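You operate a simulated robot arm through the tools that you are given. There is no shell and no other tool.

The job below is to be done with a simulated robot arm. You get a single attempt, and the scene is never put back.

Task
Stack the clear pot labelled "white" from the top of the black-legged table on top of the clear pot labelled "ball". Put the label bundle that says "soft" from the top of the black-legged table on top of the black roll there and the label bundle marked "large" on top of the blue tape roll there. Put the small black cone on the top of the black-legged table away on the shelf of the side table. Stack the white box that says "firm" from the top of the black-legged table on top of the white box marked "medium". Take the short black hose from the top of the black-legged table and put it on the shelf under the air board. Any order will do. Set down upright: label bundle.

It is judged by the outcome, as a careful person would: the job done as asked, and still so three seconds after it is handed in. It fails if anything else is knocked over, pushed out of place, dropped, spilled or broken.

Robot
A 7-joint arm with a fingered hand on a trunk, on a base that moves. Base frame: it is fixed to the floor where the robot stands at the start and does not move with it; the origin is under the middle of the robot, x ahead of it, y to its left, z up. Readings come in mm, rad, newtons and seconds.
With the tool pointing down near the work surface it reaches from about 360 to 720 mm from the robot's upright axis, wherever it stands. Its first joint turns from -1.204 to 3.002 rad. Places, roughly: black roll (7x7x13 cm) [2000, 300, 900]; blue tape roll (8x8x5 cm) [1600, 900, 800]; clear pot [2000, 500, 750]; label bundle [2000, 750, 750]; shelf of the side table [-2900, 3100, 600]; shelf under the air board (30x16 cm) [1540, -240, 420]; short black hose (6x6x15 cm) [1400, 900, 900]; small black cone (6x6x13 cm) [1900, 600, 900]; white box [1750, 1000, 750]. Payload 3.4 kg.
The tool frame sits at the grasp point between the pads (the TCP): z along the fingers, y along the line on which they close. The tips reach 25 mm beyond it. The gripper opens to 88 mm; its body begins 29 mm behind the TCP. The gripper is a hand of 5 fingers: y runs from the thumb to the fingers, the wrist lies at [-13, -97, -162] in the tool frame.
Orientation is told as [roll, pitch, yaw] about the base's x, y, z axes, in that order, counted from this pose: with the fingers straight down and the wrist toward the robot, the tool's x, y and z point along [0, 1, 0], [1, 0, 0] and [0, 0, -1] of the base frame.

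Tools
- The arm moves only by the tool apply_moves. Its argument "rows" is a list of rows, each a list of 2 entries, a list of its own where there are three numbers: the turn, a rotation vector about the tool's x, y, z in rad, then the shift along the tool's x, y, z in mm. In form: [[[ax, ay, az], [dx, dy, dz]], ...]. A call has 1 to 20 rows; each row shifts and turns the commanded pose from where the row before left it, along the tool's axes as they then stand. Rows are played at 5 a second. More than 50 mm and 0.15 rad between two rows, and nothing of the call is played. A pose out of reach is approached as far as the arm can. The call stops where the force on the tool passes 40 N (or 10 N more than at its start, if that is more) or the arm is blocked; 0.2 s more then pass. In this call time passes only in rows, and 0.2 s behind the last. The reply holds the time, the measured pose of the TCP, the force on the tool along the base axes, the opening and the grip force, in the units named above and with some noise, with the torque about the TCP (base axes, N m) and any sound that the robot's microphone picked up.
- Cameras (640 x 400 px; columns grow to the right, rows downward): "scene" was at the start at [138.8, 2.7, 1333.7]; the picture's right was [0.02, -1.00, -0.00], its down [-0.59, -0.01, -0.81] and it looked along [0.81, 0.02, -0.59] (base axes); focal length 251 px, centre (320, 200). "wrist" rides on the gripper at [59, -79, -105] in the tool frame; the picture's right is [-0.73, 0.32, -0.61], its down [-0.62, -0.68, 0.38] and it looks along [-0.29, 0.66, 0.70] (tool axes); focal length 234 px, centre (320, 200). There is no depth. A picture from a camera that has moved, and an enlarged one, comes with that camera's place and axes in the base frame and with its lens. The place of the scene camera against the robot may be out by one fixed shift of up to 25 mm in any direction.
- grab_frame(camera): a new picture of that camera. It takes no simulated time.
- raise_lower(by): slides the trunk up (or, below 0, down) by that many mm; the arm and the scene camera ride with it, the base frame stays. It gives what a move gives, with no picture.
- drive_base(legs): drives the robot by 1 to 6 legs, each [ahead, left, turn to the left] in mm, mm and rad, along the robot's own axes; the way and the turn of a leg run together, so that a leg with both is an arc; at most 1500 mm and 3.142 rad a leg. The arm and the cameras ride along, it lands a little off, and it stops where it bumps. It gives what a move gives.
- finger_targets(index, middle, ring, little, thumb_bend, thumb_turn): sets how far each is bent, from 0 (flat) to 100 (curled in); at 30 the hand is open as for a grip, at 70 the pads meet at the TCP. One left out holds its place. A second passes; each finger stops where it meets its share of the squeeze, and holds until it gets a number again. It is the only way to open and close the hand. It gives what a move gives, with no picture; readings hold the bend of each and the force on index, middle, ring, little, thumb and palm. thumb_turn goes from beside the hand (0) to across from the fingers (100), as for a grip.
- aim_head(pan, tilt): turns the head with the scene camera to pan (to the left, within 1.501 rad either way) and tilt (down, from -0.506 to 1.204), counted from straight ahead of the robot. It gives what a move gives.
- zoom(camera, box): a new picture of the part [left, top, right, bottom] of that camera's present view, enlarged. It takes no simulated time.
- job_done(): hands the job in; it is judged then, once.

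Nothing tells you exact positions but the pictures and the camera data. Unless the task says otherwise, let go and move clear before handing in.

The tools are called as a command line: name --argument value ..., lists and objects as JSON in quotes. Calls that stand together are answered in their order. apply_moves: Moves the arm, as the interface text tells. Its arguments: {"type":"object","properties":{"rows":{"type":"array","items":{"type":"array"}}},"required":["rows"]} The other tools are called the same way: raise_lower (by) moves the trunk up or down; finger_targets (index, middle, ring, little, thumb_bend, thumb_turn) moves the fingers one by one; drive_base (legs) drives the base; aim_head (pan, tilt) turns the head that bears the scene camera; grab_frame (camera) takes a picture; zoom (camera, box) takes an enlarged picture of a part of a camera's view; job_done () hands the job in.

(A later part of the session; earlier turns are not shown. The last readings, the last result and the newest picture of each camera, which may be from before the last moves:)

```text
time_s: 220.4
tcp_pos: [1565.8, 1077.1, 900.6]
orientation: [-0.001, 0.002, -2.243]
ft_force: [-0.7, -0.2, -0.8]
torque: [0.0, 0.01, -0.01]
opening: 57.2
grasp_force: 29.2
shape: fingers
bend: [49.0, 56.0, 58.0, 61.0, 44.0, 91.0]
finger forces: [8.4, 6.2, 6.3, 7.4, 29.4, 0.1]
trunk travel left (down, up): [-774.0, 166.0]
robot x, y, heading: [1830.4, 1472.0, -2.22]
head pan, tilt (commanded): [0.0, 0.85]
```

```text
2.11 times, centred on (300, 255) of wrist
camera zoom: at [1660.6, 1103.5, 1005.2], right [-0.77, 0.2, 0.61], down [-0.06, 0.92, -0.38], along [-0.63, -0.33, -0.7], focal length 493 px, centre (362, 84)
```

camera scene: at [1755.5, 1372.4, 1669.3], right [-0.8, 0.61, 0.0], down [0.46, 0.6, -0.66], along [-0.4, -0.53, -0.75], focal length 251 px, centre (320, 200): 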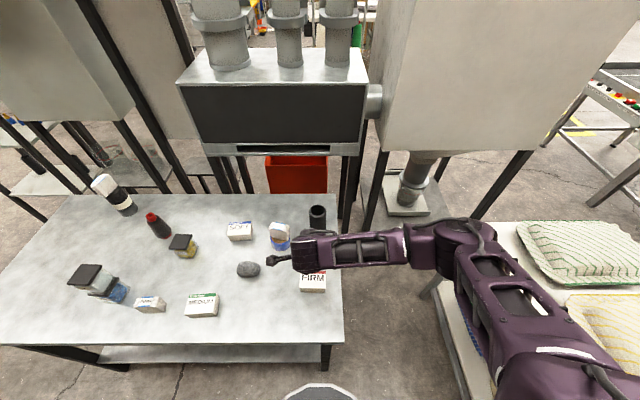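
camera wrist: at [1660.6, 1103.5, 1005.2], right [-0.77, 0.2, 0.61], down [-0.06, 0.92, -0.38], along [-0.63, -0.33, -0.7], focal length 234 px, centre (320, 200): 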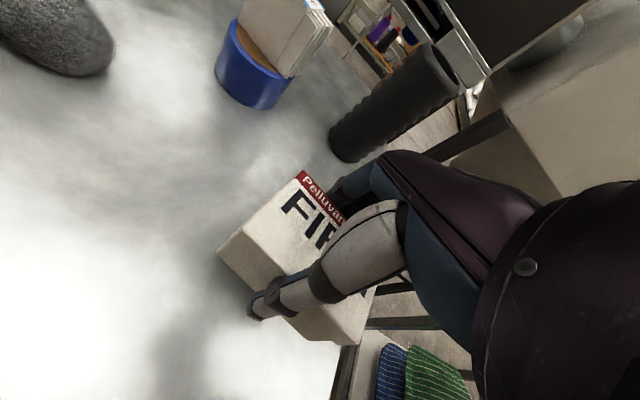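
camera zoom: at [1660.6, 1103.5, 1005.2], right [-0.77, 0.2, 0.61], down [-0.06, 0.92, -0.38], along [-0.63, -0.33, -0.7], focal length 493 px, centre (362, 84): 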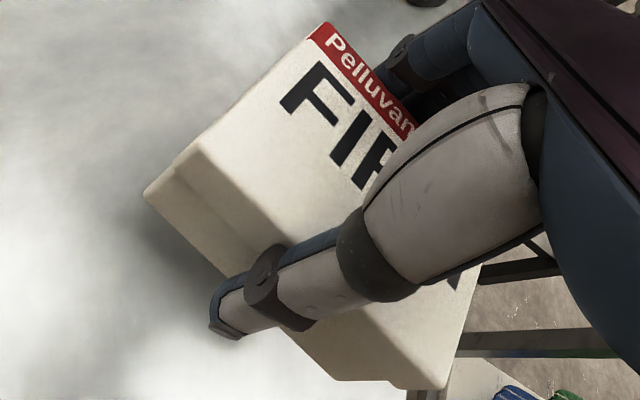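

The box is held well (yawed ~10° in the hand). I'll raise and drive left toward the MEDIUM box.

raise_lower --by 100

drive_base --legs '[[-60, 0, 0], [0, 330, 0]]'

grab_frame --camera "wrist"

grab_frame --camera "scene"

```text
time_s: 221.8
tcp_pos: [1565.8, 1077.5, 1000.3]
orientation: [-0.001, 0.002, -2.244]
ft_force: [-0.3, 0.9, -0.4]
torque: [-0.01, 0.02, 0.0]
opening: 57.5
grasp_force: 28.5
shape: fingers
bend: [49.0, 56.0, 58.0, 61.0, 44.0, 91.0]
finger forces: [8.3, 6.3, 6.2, 7.4, 29.4, 0.0]
trunk travel left (down, up): [-874.0, 66.0]
robot x, y, heading: [1832.7, 1471.4, -2.222]
head pan, tilt (commanded): [0.0, 0.85]
```

```text
time_s: 224.5
tcp_pos: [1863.5, 925.4, 1000.7]
orientation: [0.001, 0.002, -2.241]
ft_force: [-0.4, 0.0, -0.9]
torque: [-0.02, 0.01, 0.02]
opening: 57.6
grasp_force: 28.8
shape: fingers
bend: [49.0, 56.0, 58.0, 61.0, 44.0, 91.0]
finger forces: [8.3, 6.3, 6.3, 7.4, 29.3, 0.0]
trunk travel left (down, up): [-874.0, 66.0]
robot x, y, heading: [2132.0, 1325.4, -2.225]
head pan, tilt (commanded): [0.0, 0.85]
```

```text
taken
camera wrist: at [1958.5, 952.4, 1105.4], right [-0.77, 0.2, 0.61], down [-0.06, 0.92, -0.38], along [-0.63, -0.33, -0.7], focal length 234 px, centre (320, 200)
```

wrist: 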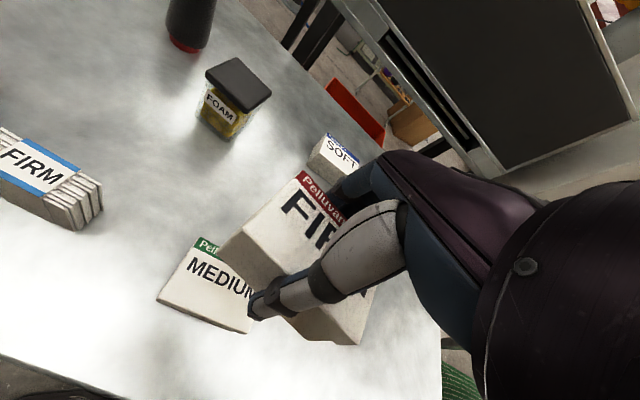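

```text
taken
camera scene: at [2054.4, 1219.1, 1614.2], right [-0.8, 0.6, 0.0], down [0.45, 0.6, -0.66], along [-0.4, -0.53, -0.75], focal length 251 px, centre (320, 200)
```

scene: 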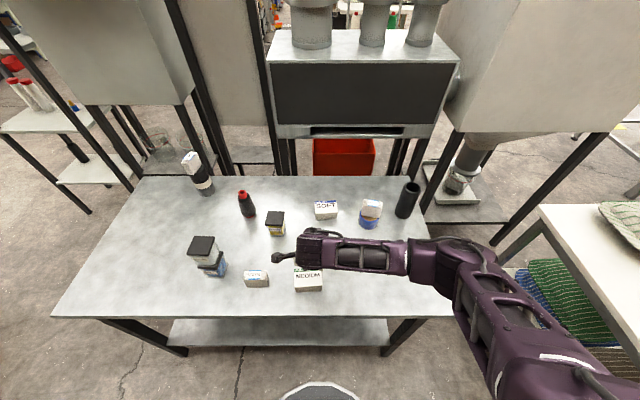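

zoom --camera "wrist" --box '[130, 210, 330, 360]'

```text
2.67 times, centred on (230, 285) of wrist
camera zoom: at [1958.5, 952.4, 1105.4], right [-0.77, 0.2, 0.61], down [-0.06, 0.92, -0.38], along [-0.63, -0.33, -0.7], focal length 624 px, centre (560, -27)
```

zoom: 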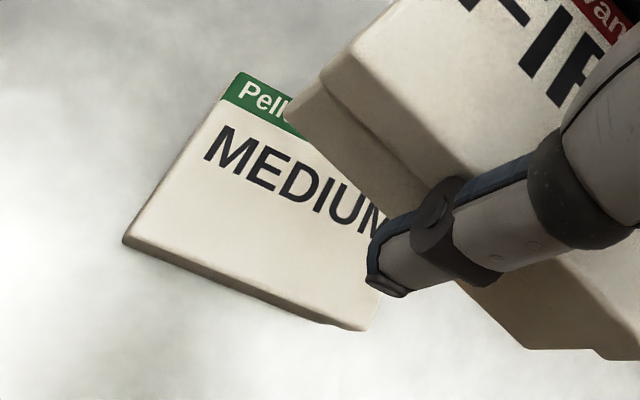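

MEDIUM is at (+12.5, −17) mm and rotated −0.10 rad; FIRM in hand is at about (0, −9.5) with +0.17 rad. I'll shift and rotate to align, then lower partway.

apply_moves --rows '[[[0, 0, 0], [15, -8, 0]], [[0, 0, -0.135], [0, 0, 0]], [[0, 0, -0.135], [0, 0, 0]]]'

raise_lower --by -60

grab_frame --camera "wrist"

zoom --camera "wrist" --box '[150, 170, 400, 370]'

zoom --camera "scene" --box '[240, 200, 400, 320]'

```text
time_s: 225.3
tcp_pos: [1880.3, 923.4, 1000.8]
orientation: [0.002, 0.002, -1.97]
ft_force: [0.2, 0.7, 0.2]
torque: [-0.03, 0.02, 0.01]
opening: 57.0
grasp_force: 29.0
shape: fingers
bend: [49.0, 56.0, 58.0, 61.0, 44.0, 91.0]
finger forces: [8.4, 6.3, 6.2, 7.3, 29.2, 0.0]
trunk travel left (down, up): [-874.0, 66.0]
robot x, y, heading: [2128.2, 1316.3, -2.22]
head pan, tilt (commanded): [0.0, 0.85]
```

```text
time_s: 226.3
tcp_pos: [1881.6, 923.9, 941.4]
orientation: [0.001, 0.002, -1.972]
ft_force: [0.1, -1.3, -2.0]
torque: [0.03, 0.01, -0.01]
opening: 57.6
grasp_force: 28.8
shape: fingers
bend: [49.0, 56.0, 58.0, 61.0, 44.0, 91.0]
finger forces: [8.4, 6.2, 6.2, 7.2, 29.2, 0.0]
trunk travel left (down, up): [-814.0, 126.0]
robot x, y, heading: [2128.5, 1319.6, -2.217]
head pan, tilt (commanded): [0.0, 0.85]
```

```text
taken
camera wrist: at [1965.2, 973.8, 1045.4], right [-0.8, -0.01, 0.61], down [-0.31, 0.87, -0.38], along [-0.52, -0.49, -0.7], focal length 234 px, centre (320, 200)
```

wrist: 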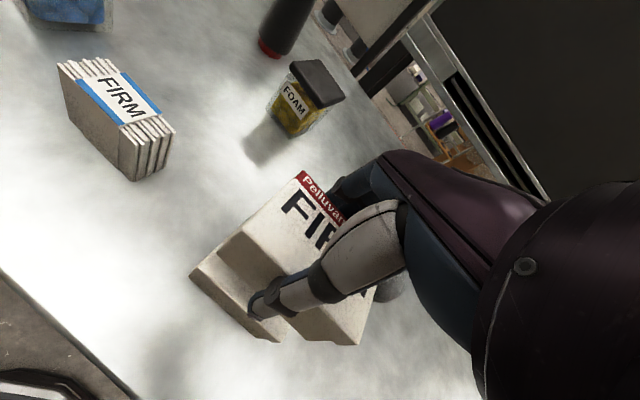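

```text
2.00 times, centred on (275, 270) of wrist
camera zoom: at [1965.2, 973.8, 1045.4], right [-0.8, -0.01, 0.61], down [-0.31, 0.87, -0.38], along [-0.52, -0.49, -0.7], focal length 468 px, centre (410, 60)
```

zoom: 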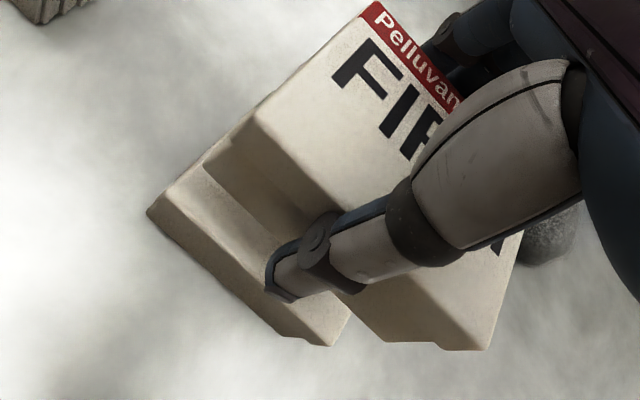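

```text
3.33 times, centred on (320, 260) of scene
camera zoom: at [2055.0, 1218.8, 1554.2], right [-0.8, 0.6, 0.0], down [0.45, 0.6, -0.66], along [-0.4, -0.53, -0.75], focal length 837 px, centre (320, 0)
```

zoom: 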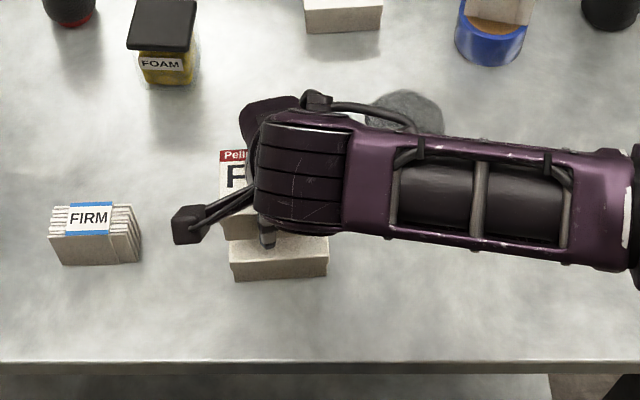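

zoom --camera "wrist" --box '[180, 200, 340, 350]'

```text
2.67 times, centred on (260, 275) of wrist
camera zoom: at [1965.2, 973.8, 1045.4], right [-0.8, -0.01, 0.61], down [-0.31, 0.87, -0.38], along [-0.52, -0.49, -0.7], focal length 624 px, centre (480, 0)
```

zoom: 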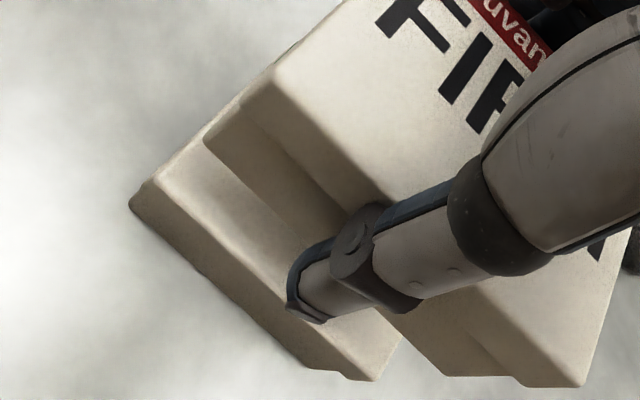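

FIRM is a few mm behind MEDIUM's edges; correcting by (+1.7, −3.5) and lowering to just above contact.

apply_moves --rows '[[[0, 0, 0.02], [1.7, -3.5, 0]]]'

raise_lower --by -24

zoom --camera "wrist" --box '[180, 200, 340, 350]'

zoom --camera "scene" --box '[280, 220, 360, 300]'

```text
time_s: 226.7
tcp_pos: [1883.6, 924.7, 940.4]
orientation: [0.001, 0.0, -1.992]
ft_force: [-1.4, -0.3, -1.0]
torque: [-0.02, 0.01, 0.0]
opening: 57.3
grasp_force: 28.2
shape: fingers
bend: [49.0, 56.0, 58.0, 61.0, 44.0, 91.0]
finger forces: [8.4, 6.1, 6.1, 7.4, 29.2, 0.0]
trunk travel left (down, up): [-814.0, 126.0]
robot x, y, heading: [2128.6, 1321.4, -2.224]
head pan, tilt (commanded): [0.0, 0.85]
```

```text
time_s: 227.4
tcp_pos: [1883.8, 925.2, 917.7]
orientation: [0.0, 0.002, -1.992]
ft_force: [0.1, 0.1, -0.8]
torque: [-0.02, -0.02, 0.0]
opening: 57.3
grasp_force: 28.7
shape: fingers
bend: [49.0, 56.0, 58.0, 61.0, 44.0, 91.0]
finger forces: [8.4, 6.2, 6.1, 7.3, 29.1, 0.1]
trunk travel left (down, up): [-790.0, 150.0]
robot x, y, heading: [2130.7, 1318.7, -2.221]
head pan, tilt (commanded): [0.0, 0.85]
```

```text
2.67 times, centred on (260, 275) of wrist
camera zoom: at [1969.0, 974.6, 1021.3], right [-0.8, 0.0, 0.61], down [-0.29, 0.88, -0.38], along [-0.53, -0.48, -0.7], focal length 624 px, centre (480, 0)
```

zoom: 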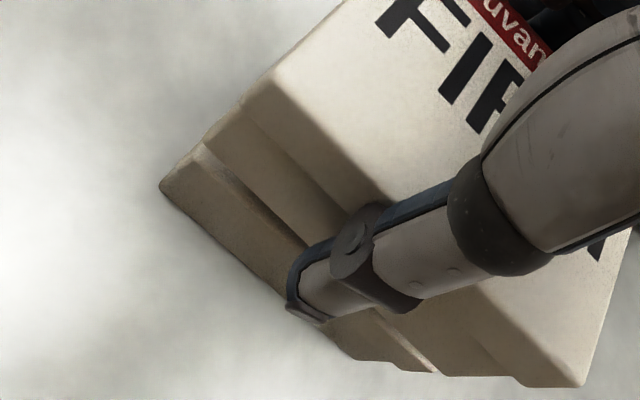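

```text
5.00 times, centred on (320, 260) of scene
camera zoom: at [2055.1, 1218.7, 1530.1], right [-0.8, 0.6, 0.0], down [0.45, 0.6, -0.66], along [-0.4, -0.53, -0.75], focal length 1255 px, centre (320, -100)
```

zoom: 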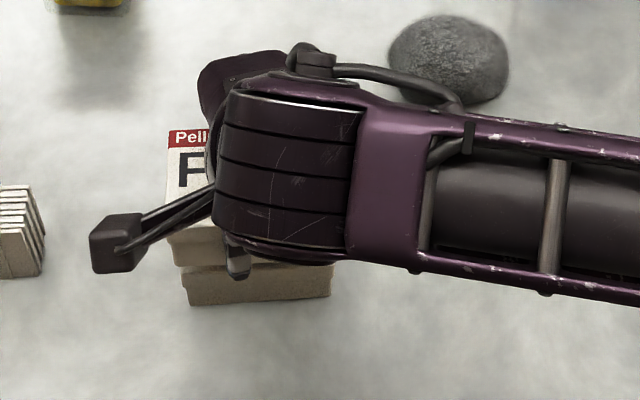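

raise_lower --by -4

raise_lower --by -1.5

```text
time_s: 227.9
tcp_pos: [1884.6, 925.0, 913.2]
orientation: [0.0, 0.001, -1.993]
ft_force: [0.5, -0.1, -1.7]
torque: [-0.04, 0.01, 0.03]
opening: 57.5
grasp_force: 28.3
shape: fingers
bend: [49.0, 56.0, 58.0, 61.0, 44.0, 91.0]
finger forces: [8.3, 6.3, 6.2, 7.3, 29.2, 0.0]
trunk travel left (down, up): [-786.0, 154.0]
robot x, y, heading: [2130.0, 1319.1, -2.215]
head pan, tilt (commanded): [0.0, 0.85]
```

```text
time_s: 228.4
tcp_pos: [1883.6, 925.6, 911.0]
orientation: [0.0, 0.001, -1.991]
ft_force: [-0.8, -0.3, -1.2]
torque: [0.01, 0.03, -0.01]
opening: 57.3
grasp_force: 28.6
shape: fingers
bend: [49.0, 56.0, 58.0, 61.0, 44.0, 91.0]
finger forces: [8.4, 6.3, 6.3, 7.3, 29.2, 0.0]
trunk travel left (down, up): [-784.0, 156.0]
robot x, y, heading: [2127.3, 1318.2, -2.219]
head pan, tilt (commanded): [0.0, 0.85]
```

raise_lower --by -1.5

raise_lower --by -1.5

```text
time_s: 228.9
tcp_pos: [1883.9, 924.5, 909.4]
orientation: [0.002, 0.003, -1.991]
ft_force: [-0.4, -0.2, -0.5]
torque: [-0.04, -0.02, -0.04]
opening: 57.3
grasp_force: 28.8
shape: fingers
bend: [49.0, 56.0, 58.0, 61.0, 44.0, 91.0]
finger forces: [8.4, 6.2, 6.2, 7.3, 29.3, 0.0]
trunk travel left (down, up): [-783.0, 157.0]
robot x, y, heading: [2130.1, 1319.9, -2.22]
head pan, tilt (commanded): [0.0, 0.85]
```

```text
time_s: 229.5
tcp_pos: [1882.6, 926.3, 908.2]
orientation: [0.001, 0.004, -1.992]
ft_force: [0.2, -0.6, -1.3]
torque: [-0.04, -0.02, 0.0]
opening: 57.6
grasp_force: 28.8
shape: fingers
bend: [49.0, 56.0, 58.0, 61.0, 44.0, 91.0]
finger forces: [8.5, 6.2, 6.4, 7.3, 29.2, 0.0]
trunk travel left (down, up): [-781.0, 159.0]
robot x, y, heading: [2134.0, 1315.5, -2.22]
head pan, tilt (commanded): [0.0, 0.85]
```

raise_lower --by -1.5

raise_lower --by -1.5

zoom --camera "wrist" --box '[180, 200, 340, 350]'

```text
time_s: 230.0
tcp_pos: [1883.2, 924.8, 907.8]
orientation: [0.001, 0.001, -1.99]
ft_force: [0.0, 0.2, 0.6]
torque: [-0.01, 0.01, 0.02]
opening: 57.7
grasp_force: 28.7
shape: fingers
bend: [49.0, 56.0, 58.0, 61.0, 44.0, 91.0]
finger forces: [8.3, 6.3, 6.2, 7.3, 29.4, 0.1]
trunk travel left (down, up): [-780.0, 160.0]
robot x, y, heading: [2131.0, 1320.9, -2.223]
head pan, tilt (commanded): [0.0, 0.85]
```

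```text
time_s: 230.5
tcp_pos: [1883.6, 925.2, 905.7]
orientation: [0.004, 0.0, -1.991]
ft_force: [0.1, 1.0, 6.6]
torque: [-0.09, 0.16, 0.01]
opening: 57.8
grasp_force: 29.6
shape: fingers
bend: [49.0, 56.0, 58.0, 62.0, 44.0, 90.0]
finger forces: [8.2, 6.3, 6.4, 7.3, 30.0, 0.1]
trunk travel left (down, up): [-778.0, 162.0]
robot x, y, heading: [2131.3, 1317.3, -2.217]
head pan, tilt (commanded): [0.0, 0.85]
```

```text
2.67 times, centred on (260, 275) of wrist
camera zoom: at [1969.2, 974.9, 1010.7], right [-0.79, 0.0, 0.61], down [-0.29, 0.88, -0.38], along [-0.53, -0.48, -0.7], focal length 624 px, centre (480, 0)
```

zoom: 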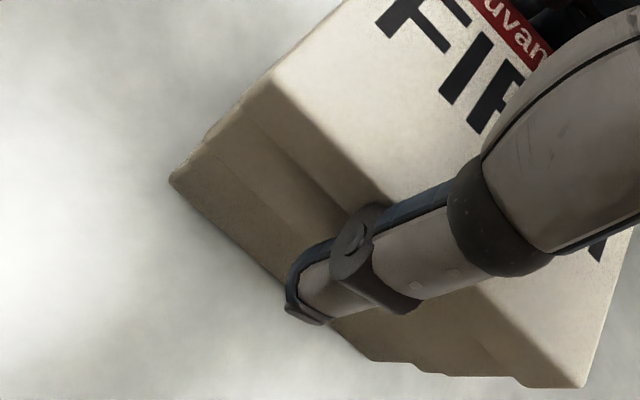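

FIRM is seated on MEDIUM (≈7 N). Releasing in stages.

finger_targets --index 44 --middle 50 --ring 52 --little 55 --thumb_bend 38

finger_targets --index 30 --middle 30 --ring 30 --little 30 --thumb_bend 28

grab_frame --camera "wrist"

```text
time_s: 231.5
tcp_pos: [1884.4, 925.9, 905.0]
orientation: [0.001, 0.0, -1.99]
ft_force: [0.8, 0.0, 3.0]
torque: [0.02, 0.02, -0.06]
opening: 66.0
grasp_force: 4.2
shape: fingers
bend: [44.0, 49.0, 51.0, 54.0, 36.0, 96.0]
finger forces: [0.1, 0.6, 0.9, 1.8, 5.1, 0.0]
trunk travel left (down, up): [-778.0, 162.0]
robot x, y, heading: [2131.4, 1318.5, -2.222]
head pan, tilt (commanded): [0.0, 0.85]
```

```text
time_s: 232.5
tcp_pos: [1883.7, 924.4, 904.8]
orientation: [0.0, 0.002, -1.991]
ft_force: [-0.3, 0.9, 0.0]
torque: [0.02, -0.05, -0.03]
opening: 85.6
grasp_force: 0.0
shape: fingers
bend: [30.0, 30.0, 30.0, 30.0, 28.0, 97.0]
finger forces: [0.0, 0.0, 0.1, 0.0, 0.0, 0.0]
trunk travel left (down, up): [-778.0, 162.0]
robot x, y, heading: [2131.9, 1321.3, -2.221]
head pan, tilt (commanded): [0.0, 0.85]
```

```text
taken
camera wrist: at [1968.9, 974.7, 1009.9], right [-0.8, 0.0, 0.61], down [-0.29, 0.88, -0.38], along [-0.53, -0.48, -0.7], focal length 234 px, centre (320, 200)
```

wrist: 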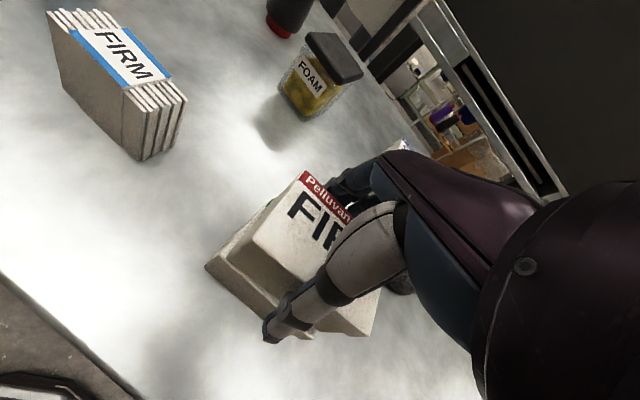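

zoom --camera "wrist" --box '[180, 160, 400, 350]'

zoom --camera "scene" --box '[270, 200, 390, 300]'

```text
2.11 times, centred on (290, 255) of wrist
camera zoom: at [1968.9, 974.7, 1009.9], right [-0.8, 0.0, 0.61], down [-0.29, 0.88, -0.38], along [-0.53, -0.48, -0.7], focal length 493 px, centre (383, 84)
```

zoom: 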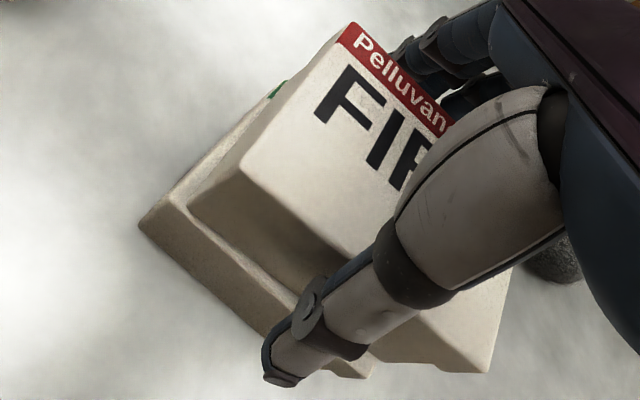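

```text
4.00 times, centred on (330, 250) of scene
camera zoom: at [2055.0, 1218.8, 1518.7], right [-0.8, 0.6, 0.0], down [0.45, 0.6, -0.66], along [-0.4, -0.53, -0.75], focal length 1004 px, centre (280, 0)
```

zoom: 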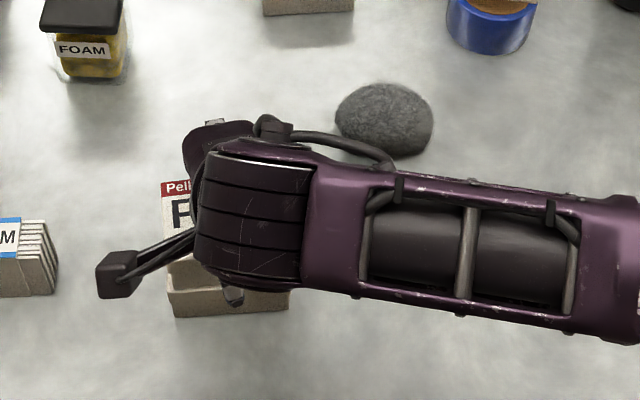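

FIRM shifted only a few millimetres on release and sits squarely enough and stable on MEDIUM. Rising straight up to verify.

raise_lower --by 140

grab_frame --camera "wrist"

grab_frame --camera "scene"

```text
time_s: 234.2
tcp_pos: [1884.0, 924.2, 1045.0]
orientation: [-0.001, 0.0, -1.991]
ft_force: [-0.8, -0.6, -0.3]
torque: [0.04, 0.0, 0.01]
opening: 85.5
grasp_force: 0.1
shape: fingers
bend: [30.0, 30.0, 30.0, 30.0, 28.0, 97.0]
finger forces: [0.1, 0.0, 0.1, 0.1, 0.0, 0.0]
trunk travel left (down, up): [-918.0, 22.0]
robot x, y, heading: [2129.3, 1320.0, -2.218]
head pan, tilt (commanded): [0.0, 0.85]
```

```text
taken
camera wrist: at [1968.9, 974.6, 1149.8], right [-0.8, 0.0, 0.61], down [-0.29, 0.88, -0.38], along [-0.53, -0.48, -0.7], focal length 234 px, centre (320, 200)
```

wrist: 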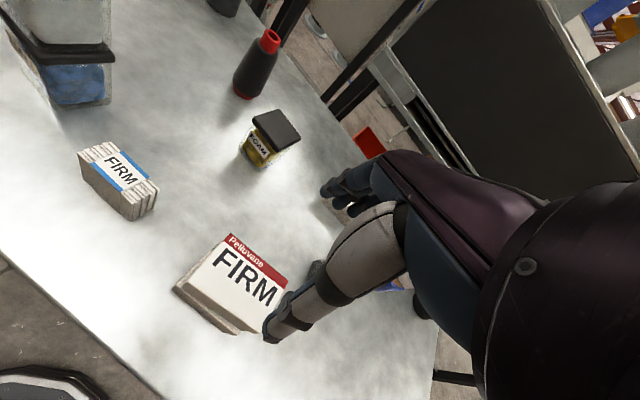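

```text
taken
camera scene: at [2054.9, 1218.8, 1658.7], right [-0.8, 0.6, 0.0], down [0.45, 0.6, -0.66], along [-0.4, -0.53, -0.75], focal length 251 px, centre (320, 200)
```

scene: 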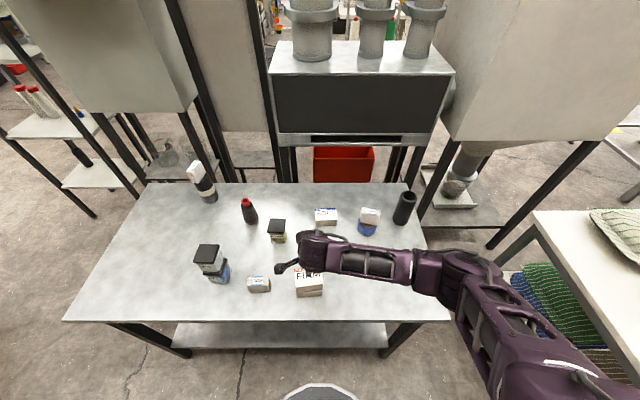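

Boxes stacked. Next the hose at the far left corner of the table; I'll square the hand and drive right to line up with it.

apply_moves --rows '[[[0, 0, 0.115], [0, 0, 0]], [[0, 0, 0.115], [0, 0, 0]]]'

drive_base --legs '[[0, -360, 0], [70, 0, 0]]'

grab_frame --camera "wrist"

grab_frame --camera "scene"

```text
time_s: 234.8
tcp_pos: [1883.6, 925.4, 1043.6]
orientation: [-0.001, 0.002, -2.225]
ft_force: [-0.3, 0.2, -0.1]
torque: [0.01, 0.01, 0.0]
opening: 86.0
grasp_force: 0.1
shape: fingers
bend: [30.0, 30.0, 30.0, 30.0, 28.0, 97.0]
finger forces: [0.1, 0.1, 0.0, 0.0, 0.0, 0.0]
trunk travel left (down, up): [-918.0, 22.0]
robot x, y, heading: [2130.9, 1323.1, -2.217]
head pan, tilt (commanded): [0.0, 0.85]
```

```text
time_s: 237.7
tcp_pos: [1554.4, 1092.4, 1046.0]
orientation: [-0.001, 0.0, -2.227]
ft_force: [-0.5, 1.1, 0.4]
torque: [0.01, 0.0, 0.03]
opening: 86.0
grasp_force: 0.1
shape: fingers
bend: [30.0, 30.0, 30.0, 30.0, 28.0, 97.0]
finger forces: [0.0, 0.1, 0.1, 0.0, 0.0, 0.1]
trunk travel left (down, up): [-918.0, 22.0]
robot x, y, heading: [1800.3, 1482.9, -2.225]
head pan, tilt (commanded): [0.0, 0.85]
```

```text
taken
camera wrist: at [1647.8, 1120.3, 1150.6], right [-0.77, 0.19, 0.61], down [-0.08, 0.92, -0.38], along [-0.63, -0.34, -0.7], focal length 234 px, centre (320, 200)
```

wrist: 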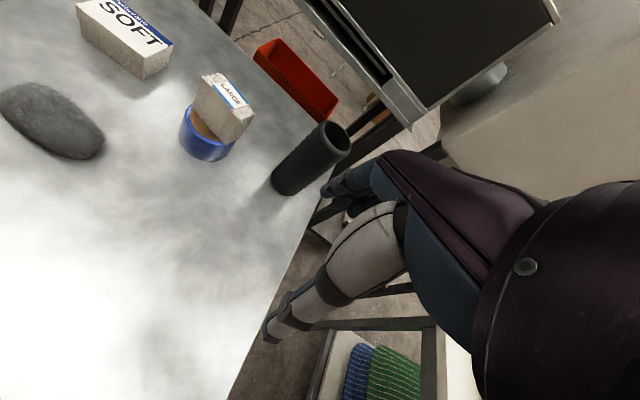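

```text
taken
camera scene: at [1726.7, 1385.7, 1659.0], right [-0.79, 0.61, 0.0], down [0.46, 0.6, -0.66], along [-0.4, -0.53, -0.75], focal length 251 px, centre (320, 200)
```

scene: 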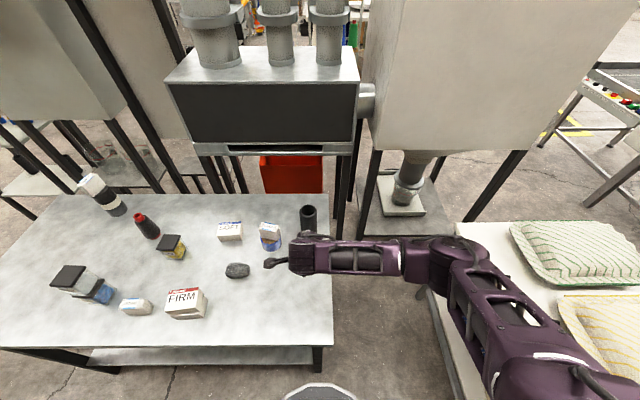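

zoom --camera "wrist" --box '[250, 100, 390, 210]'

zoom --camera "scene" --box '[240, 180, 400, 280]'

```text
3.64 times, centred on (320, 155) of wrist
camera zoom: at [1647.8, 1120.3, 1150.6], right [-0.77, 0.19, 0.61], down [-0.08, 0.92, -0.38], along [-0.63, -0.34, -0.7], focal length 852 px, centre (320, 364)
```

zoom: 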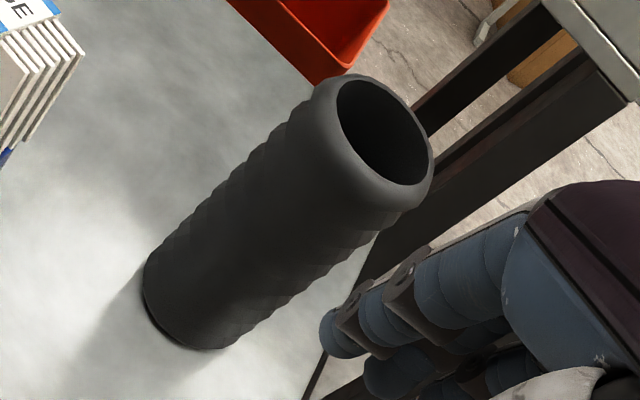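

```text
4.00 times, centred on (320, 230) of scene
camera zoom: at [1726.7, 1385.7, 1659.0], right [-0.79, 0.61, 0.0], down [0.46, 0.6, -0.66], along [-0.4, -0.53, -0.75], focal length 1004 px, centre (320, 80)
```

zoom: 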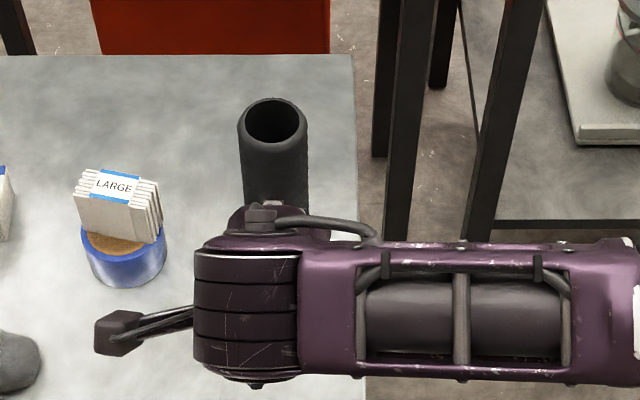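

Hose axis is ~208 mm ahead of the TCP (r≈669). I'll open the hand wider, raise it relative to the trunk, and use a slight forward tilt to gain reach without straightening the arm.

finger_targets --index 18 --middle 18 --ring 18 --little 18 --thumb_bend 18

apply_moves --rows '[[[0, 0, 0], [0, 0, -40]], [[0, 0, 0], [0, 0, -40]]]'

```text
time_s: 238.7
tcp_pos: [1553.6, 1090.6, 1045.2]
orientation: [0.001, 0.0, -2.227]
ft_force: [0.5, -0.1, 0.7]
torque: [-0.02, 0.01, 0.03]
opening: 107.1
grasp_force: 0.0
shape: fingers
bend: [18.0, 18.0, 18.0, 18.0, 18.0, 97.0]
finger forces: [0.0, 0.0, 0.1, 0.0, 0.1, 0.1]
trunk travel left (down, up): [-918.0, 22.0]
robot x, y, heading: [1800.1, 1486.0, -2.225]
head pan, tilt (commanded): [0.0, 0.85]
```

```text
time_s: 239.3
tcp_pos: [1552.5, 1091.3, 1126.7]
orientation: [-0.002, 0.001, -2.226]
ft_force: [-0.5, 0.0, 0.1]
torque: [0.01, -0.01, -0.01]
opening: 107.3
grasp_force: 0.1
shape: fingers
bend: [18.0, 18.0, 18.0, 18.0, 18.0, 97.0]
finger forces: [0.0, 0.0, 0.1, 0.1, 0.1, 0.1]
trunk travel left (down, up): [-918.0, 22.0]
robot x, y, heading: [1802.6, 1482.3, -2.225]
head pan, tilt (commanded): [0.0, 0.85]
```

raise_lower --by -95

apply_moves --rows '[[[-0.07, 0, 0], [0, 0, 0]], [[-0.07, 0, 0], [0, 0, 0]], [[-0.06, 0, 0], [0, 20, 4]]]'

```text
time_s: 240.6
tcp_pos: [1551.4, 1090.6, 1030.5]
orientation: [-0.001, 0.001, -2.225]
ft_force: [-0.5, 0.4, 0.6]
torque: [0.01, 0.01, -0.01]
opening: 107.1
grasp_force: 0.1
shape: fingers
bend: [18.0, 18.0, 18.0, 18.0, 18.0, 97.0]
finger forces: [0.0, 0.0, 0.0, 0.1, 0.0, 0.0]
trunk travel left (down, up): [-823.0, 117.0]
robot x, y, heading: [1800.8, 1480.6, -2.225]
head pan, tilt (commanded): [0.0, 0.85]
```

```text
time_s: 241.4
tcp_pos: [1536.9, 1074.3, 1028.1]
orientation: [0.002, -0.198, -2.226]
ft_force: [0.2, 0.0, -1.4]
torque: [0.0, 0.01, -0.03]
opening: 106.9
grasp_force: 0.0
shape: fingers
bend: [18.0, 18.0, 18.0, 18.0, 18.0, 97.0]
finger forces: [0.1, 0.0, 0.1, 0.1, 0.0, 0.1]
trunk travel left (down, up): [-823.0, 117.0]
robot x, y, heading: [1800.6, 1484.7, -2.226]
head pan, tilt (commanded): [0.0, 0.85]
```

apply_moves --rows '[[[0, 0, 0], [0, 39, 8]], [[0, 0, 0], [0, 39, 8]], [[0, 0, 0], [0, 39, 8]]]'

grab_frame --camera "wrist"

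grab_frame --camera "scene"

```text
time_s: 242.2
tcp_pos: [1464.0, 978.4, 1030.0]
orientation: [-0.002, -0.197, -2.229]
ft_force: [0.5, -0.2, 0.3]
torque: [-0.01, 0.0, -0.01]
opening: 107.0
grasp_force: 0.1
shape: fingers
bend: [18.0, 18.0, 18.0, 18.0, 18.0, 97.0]
finger forces: [0.0, 0.0, 0.0, 0.0, 0.0, 0.1]
trunk travel left (down, up): [-823.0, 117.0]
robot x, y, heading: [1803.1, 1485.3, -2.226]
head pan, tilt (commanded): [0.0, 0.85]
```

```text
taken
camera wrist: at [1570.2, 1021.3, 1117.0], right [-0.7, 0.29, 0.66], down [-0.13, 0.85, -0.51], along [-0.71, -0.44, -0.55], focal length 234 px, centre (320, 200)
```

wrist: 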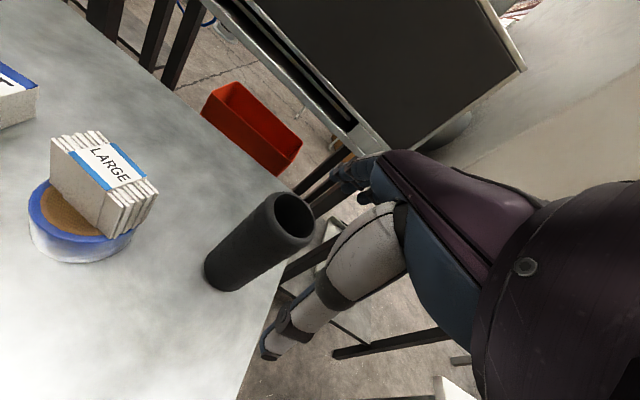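

```text
taken
camera scene: at [1725.0, 1382.0, 1563.6], right [-0.79, 0.61, 0.0], down [0.46, 0.6, -0.66], along [-0.4, -0.52, -0.75], focal length 251 px, centre (320, 200)
```

scene: 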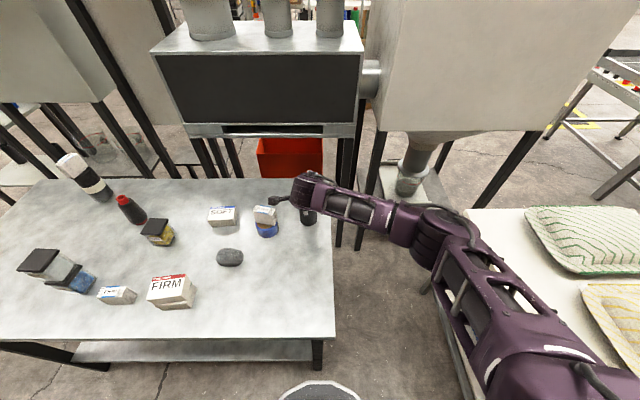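

zoom --camera "wrist" --box '[190, 170, 350, 310]'

```text
2.86 times, centred on (270, 240) of wrist
camera zoom: at [1570.2, 1021.3, 1117.0], right [-0.7, 0.29, 0.66], down [-0.13, 0.85, -0.51], along [-0.71, -0.44, -0.55], focal length 669 px, centre (463, 86)
```

zoom: 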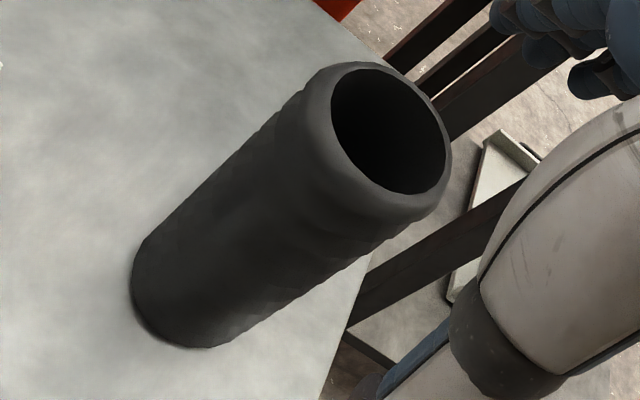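

apply_moves --rows '[[[0, 0, 0], [2, 29.5, 6]], [[0, 0, 0], [1.5, 29.5, 6]]]'

grab_frame --camera "wrist"

zoom --camera "scene" --box '[240, 150, 400, 270]'

```text
time_s: 242.8
tcp_pos: [1430.0, 929.5, 1026.7]
orientation: [-0.001, -0.198, -2.224]
ft_force: [0.1, 0.2, 0.0]
torque: [-0.01, -0.03, 0.07]
opening: 107.2
grasp_force: 0.0
shape: fingers
bend: [18.0, 18.0, 18.0, 18.0, 18.0, 97.0]
finger forces: [0.0, 0.1, 0.0, 0.0, 0.0, 0.0]
trunk travel left (down, up): [-823.0, 117.0]
robot x, y, heading: [1802.4, 1483.9, -2.224]
head pan, tilt (commanded): [0.0, 0.85]
```

```text
taken
camera wrist: at [1535.6, 972.6, 1114.7], right [-0.7, 0.29, 0.66], down [-0.13, 0.85, -0.51], along [-0.71, -0.44, -0.55], focal length 234 px, centre (320, 200)
```

wrist: 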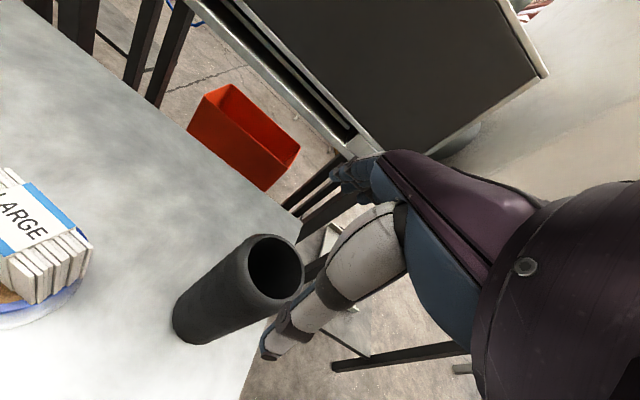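

```text
3.33 times, centred on (320, 210) of scene
camera zoom: at [1725.3, 1381.6, 1563.6], right [-0.79, 0.61, 0.0], down [0.46, 0.6, -0.66], along [-0.4, -0.52, -0.75], focal length 837 px, centre (320, 167)
```

zoom: 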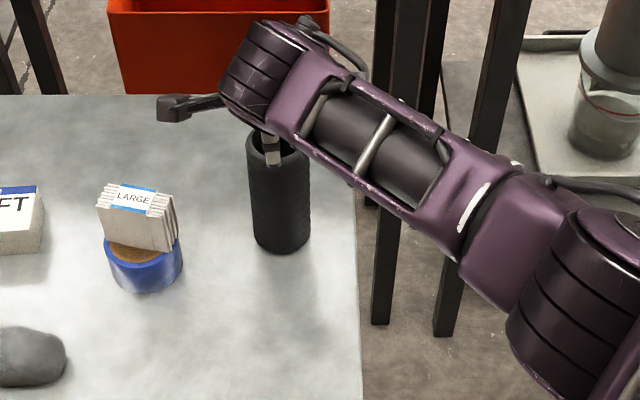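

Centered over the hose with no reach warning. Lowering by trunk in two steps.

raise_lower --by -35

grab_frame --camera "wrist"

zoom --camera "scene" --box '[240, 150, 400, 270]'

```text
time_s: 243.6
tcp_pos: [1431.1, 930.4, 993.9]
orientation: [0.001, -0.198, -2.225]
ft_force: [0.3, -0.1, -0.2]
torque: [0.02, 0.01, -0.01]
opening: 106.8
grasp_force: 0.0
shape: fingers
bend: [18.0, 18.0, 18.0, 18.0, 18.0, 97.0]
finger forces: [0.0, 0.0, 0.0, 0.0, 0.1, 0.1]
trunk travel left (down, up): [-788.0, 152.0]
robot x, y, heading: [1799.0, 1486.2, -2.223]
head pan, tilt (commanded): [0.0, 0.85]
```

```text
taken
camera wrist: at [1535.7, 973.9, 1080.6], right [-0.7, 0.29, 0.66], down [-0.13, 0.85, -0.51], along [-0.71, -0.44, -0.55], focal length 234 px, centre (320, 200)
```

wrist: 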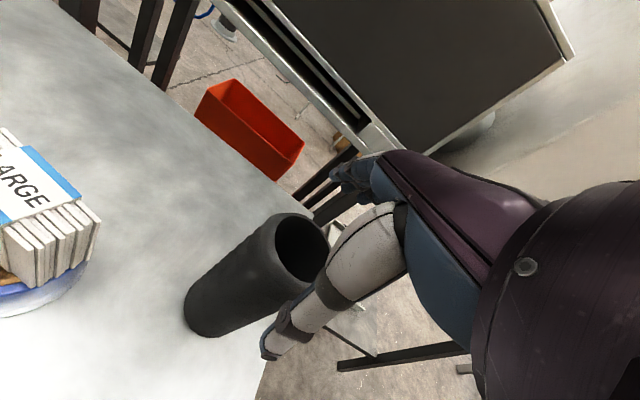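

```text
3.33 times, centred on (320, 210) of scene
camera zoom: at [1724.8, 1383.5, 1528.7], right [-0.79, 0.61, 0.0], down [0.46, 0.6, -0.66], along [-0.4, -0.52, -0.75], focal length 837 px, centre (320, 167)
```

zoom: 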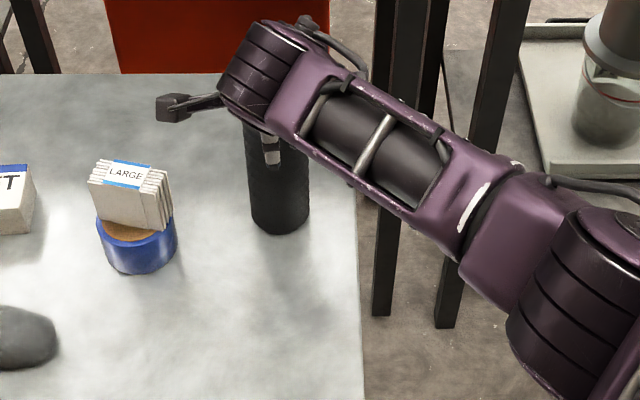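

raise_lower --by -22

raise_lower --by -8

zoom --camera "wrist" --box '[170, 150, 400, 370]'

```text
time_s: 244.2
tcp_pos: [1429.9, 929.9, 970.6]
orientation: [0.0, -0.197, -2.226]
ft_force: [-0.1, -0.9, 0.4]
torque: [0.01, 0.01, -0.03]
opening: 106.9
grasp_force: 0.1
shape: fingers
bend: [18.0, 18.0, 18.0, 18.0, 18.0, 97.0]
finger forces: [0.0, 0.0, 0.0, 0.0, 0.1, 0.1]
trunk travel left (down, up): [-766.0, 174.0]
robot x, y, heading: [1802.0, 1485.5, -2.224]
head pan, tilt (commanded): [0.0, 0.85]
```

```text
time_s: 244.8
tcp_pos: [1429.8, 931.0, 962.8]
orientation: [-0.001, -0.199, -2.225]
ft_force: [0.5, 0.6, -0.3]
torque: [0.0, -0.02, 0.0]
opening: 107.0
grasp_force: 0.0
shape: fingers
bend: [18.0, 18.0, 18.0, 18.0, 18.0, 97.0]
finger forces: [0.0, 0.0, 0.0, 0.0, 0.0, 0.0]
trunk travel left (down, up): [-758.0, 182.0]
robot x, y, heading: [1800.7, 1479.7, -2.222]
head pan, tilt (commanded): [0.0, 0.85]
```

```text
1.82 times, centred on (285, 260) of wrist
camera zoom: at [1535.6, 973.7, 1050.4], right [-0.7, 0.29, 0.66], down [-0.13, 0.85, -0.51], along [-0.71, -0.44, -0.55], focal length 426 px, centre (384, 91)
```

zoom: 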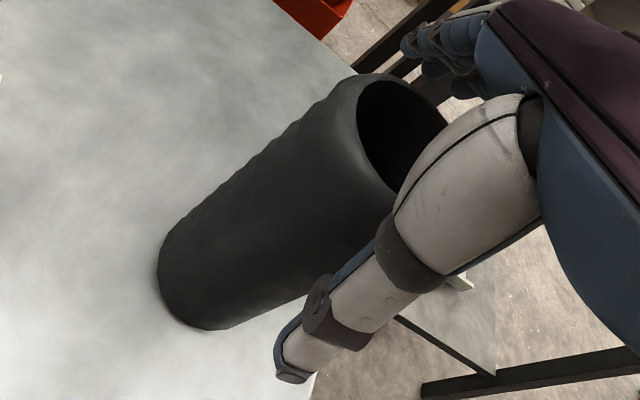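

raise_lower --by -9

finger_targets --index 70 --middle 70 --ring 70 --little 70 --thumb_bend 70

grab_frame --camera "wrist"

zoom --camera "scene" --box '[240, 150, 400, 270]'

```text
time_s: 245.4
tcp_pos: [1428.9, 929.8, 954.7]
orientation: [0.0, -0.197, -2.226]
ft_force: [0.4, -0.8, 0.6]
torque: [0.04, 0.01, 0.04]
opening: 107.0
grasp_force: 0.1
shape: fingers
bend: [18.0, 18.0, 18.0, 18.0, 18.0, 97.0]
finger forces: [0.0, 0.0, 0.0, 0.0, 0.1, 0.0]
trunk travel left (down, up): [-749.0, 191.0]
robot x, y, heading: [1799.4, 1484.8, -2.222]
head pan, tilt (commanded): [0.0, 0.85]
```

```text
time_s: 246.4
tcp_pos: [1429.6, 930.7, 955.0]
orientation: [0.003, -0.2, -2.227]
ft_force: [-3.7, -1.6, 11.7]
torque: [-0.11, 0.22, 0.01]
opening: 53.0
grasp_force: 21.8
shape: fingers
bend: [41.0, 53.0, 61.0, 70.0, 46.0, 96.0]
finger forces: [14.1, 5.8, 5.4, 0.1, 19.1, 0.0]
trunk travel left (down, up): [-749.0, 191.0]
robot x, y, heading: [1801.2, 1484.8, -2.224]
head pan, tilt (commanded): [0.0, 0.85]
```

```text
taken
camera wrist: at [1535.5, 974.5, 1042.8], right [-0.69, 0.29, 0.66], down [-0.13, 0.85, -0.51], along [-0.71, -0.44, -0.55], focal length 234 px, centre (320, 200)
```

wrist: 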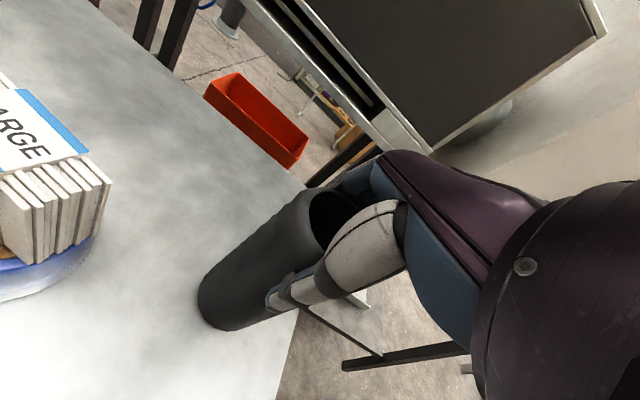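

```text
3.33 times, centred on (320, 210) of scene
camera zoom: at [1725.0, 1384.6, 1489.9], right [-0.79, 0.61, 0.0], down [0.46, 0.6, -0.66], along [-0.4, -0.53, -0.75], focal length 837 px, centre (320, 167)
```

zoom: 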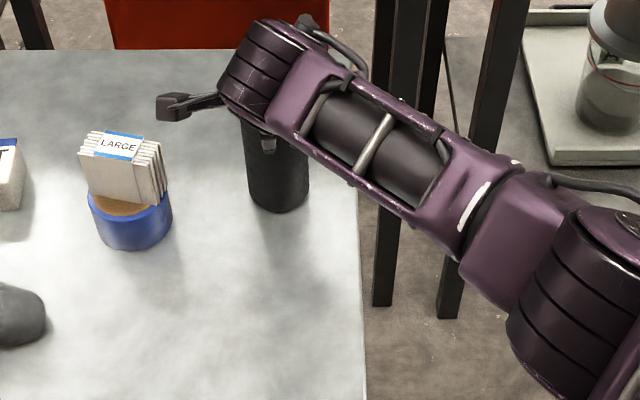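

Gripped (22 N). Lifting by trunk and checking.

raise_lower --by 60

grab_frame --camera "wrist"

zoom --camera "scene" --box '[240, 150, 400, 270]'

```text
time_s: 247.4
tcp_pos: [1430.4, 930.6, 1014.7]
orientation: [0.0, -0.197, -2.224]
ft_force: [0.0, 0.1, -1.0]
torque: [0.01, 0.0, -0.03]
opening: 52.8
grasp_force: 20.6
shape: fingers
bend: [43.0, 54.0, 63.0, 70.0, 46.0, 95.0]
finger forces: [11.2, 4.8, 4.0, 0.0, 20.6, 0.0]
trunk travel left (down, up): [-809.0, 131.0]
robot x, y, heading: [1798.8, 1485.9, -2.224]
head pan, tilt (commanded): [0.0, 0.85]
```

```text
taken
camera wrist: at [1535.5, 973.5, 1101.2], right [-0.7, 0.29, 0.66], down [-0.13, 0.85, -0.51], along [-0.71, -0.44, -0.55], focal length 234 px, centre (320, 200)
```

wrist: 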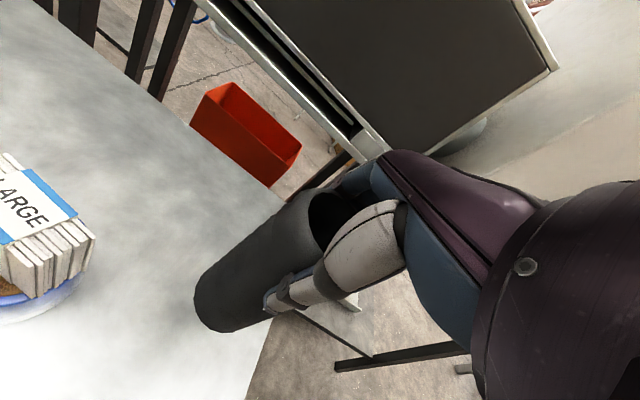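

```text
3.33 times, centred on (320, 210) of scene
camera zoom: at [1724.4, 1382.8, 1549.7], right [-0.79, 0.61, 0.0], down [0.46, 0.6, -0.66], along [-0.4, -0.52, -0.75], focal length 837 px, centre (320, 167)
```

zoom: 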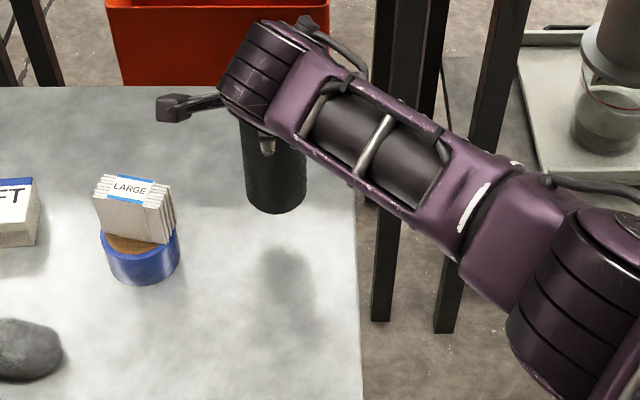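

raise_lower --by 110

apply_moves --rows '[[[0, 0, 0], [20, -30, -6]], [[0, 0, 0], [20, -35, -7]], [[0, 0, 0], [10, -39, -8]], [[0, 0, 0], [0, -39, -8]]]'

grab_frame --camera "scene"

```text
time_s: 248.8
tcp_pos: [1428.7, 929.7, 1124.5]
orientation: [0.0, -0.196, -2.226]
ft_force: [-0.4, -0.4, -1.0]
torque: [0.01, -0.01, -0.01]
opening: 52.9
grasp_force: 19.8
shape: fingers
bend: [43.0, 54.0, 63.0, 70.0, 46.0, 95.0]
finger forces: [11.2, 4.8, 4.1, 0.0, 20.6, 0.0]
trunk travel left (down, up): [-919.0, 21.0]
robot x, y, heading: [1799.6, 1483.8, -2.227]
head pan, tilt (commanded): [0.0, 0.85]
```

```text
time_s: 249.8
tcp_pos: [1560.4, 1017.4, 1125.4]
orientation: [-0.002, -0.202, -2.228]
ft_force: [0.8, 0.2, -1.0]
torque: [0.02, -0.01, 0.02]
opening: 53.1
grasp_force: 19.9
shape: fingers
bend: [43.0, 55.0, 63.0, 70.0, 46.0, 95.0]
finger forces: [11.0, 4.7, 3.9, 0.0, 20.1, 0.0]
trunk travel left (down, up): [-919.0, 21.0]
robot x, y, heading: [1802.0, 1486.9, -2.223]
head pan, tilt (commanded): [0.0, 0.85]
```

```text
taken
camera scene: at [1729.3, 1385.3, 1660.1], right [-0.79, 0.61, 0.0], down [0.45, 0.6, -0.66], along [-0.4, -0.53, -0.75], focal length 251 px, centre (320, 200)
```

scene: 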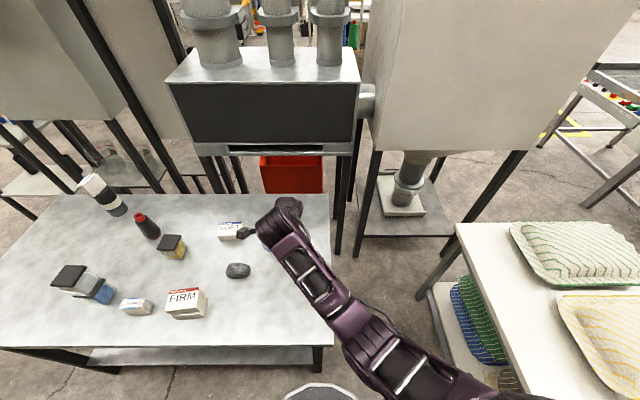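

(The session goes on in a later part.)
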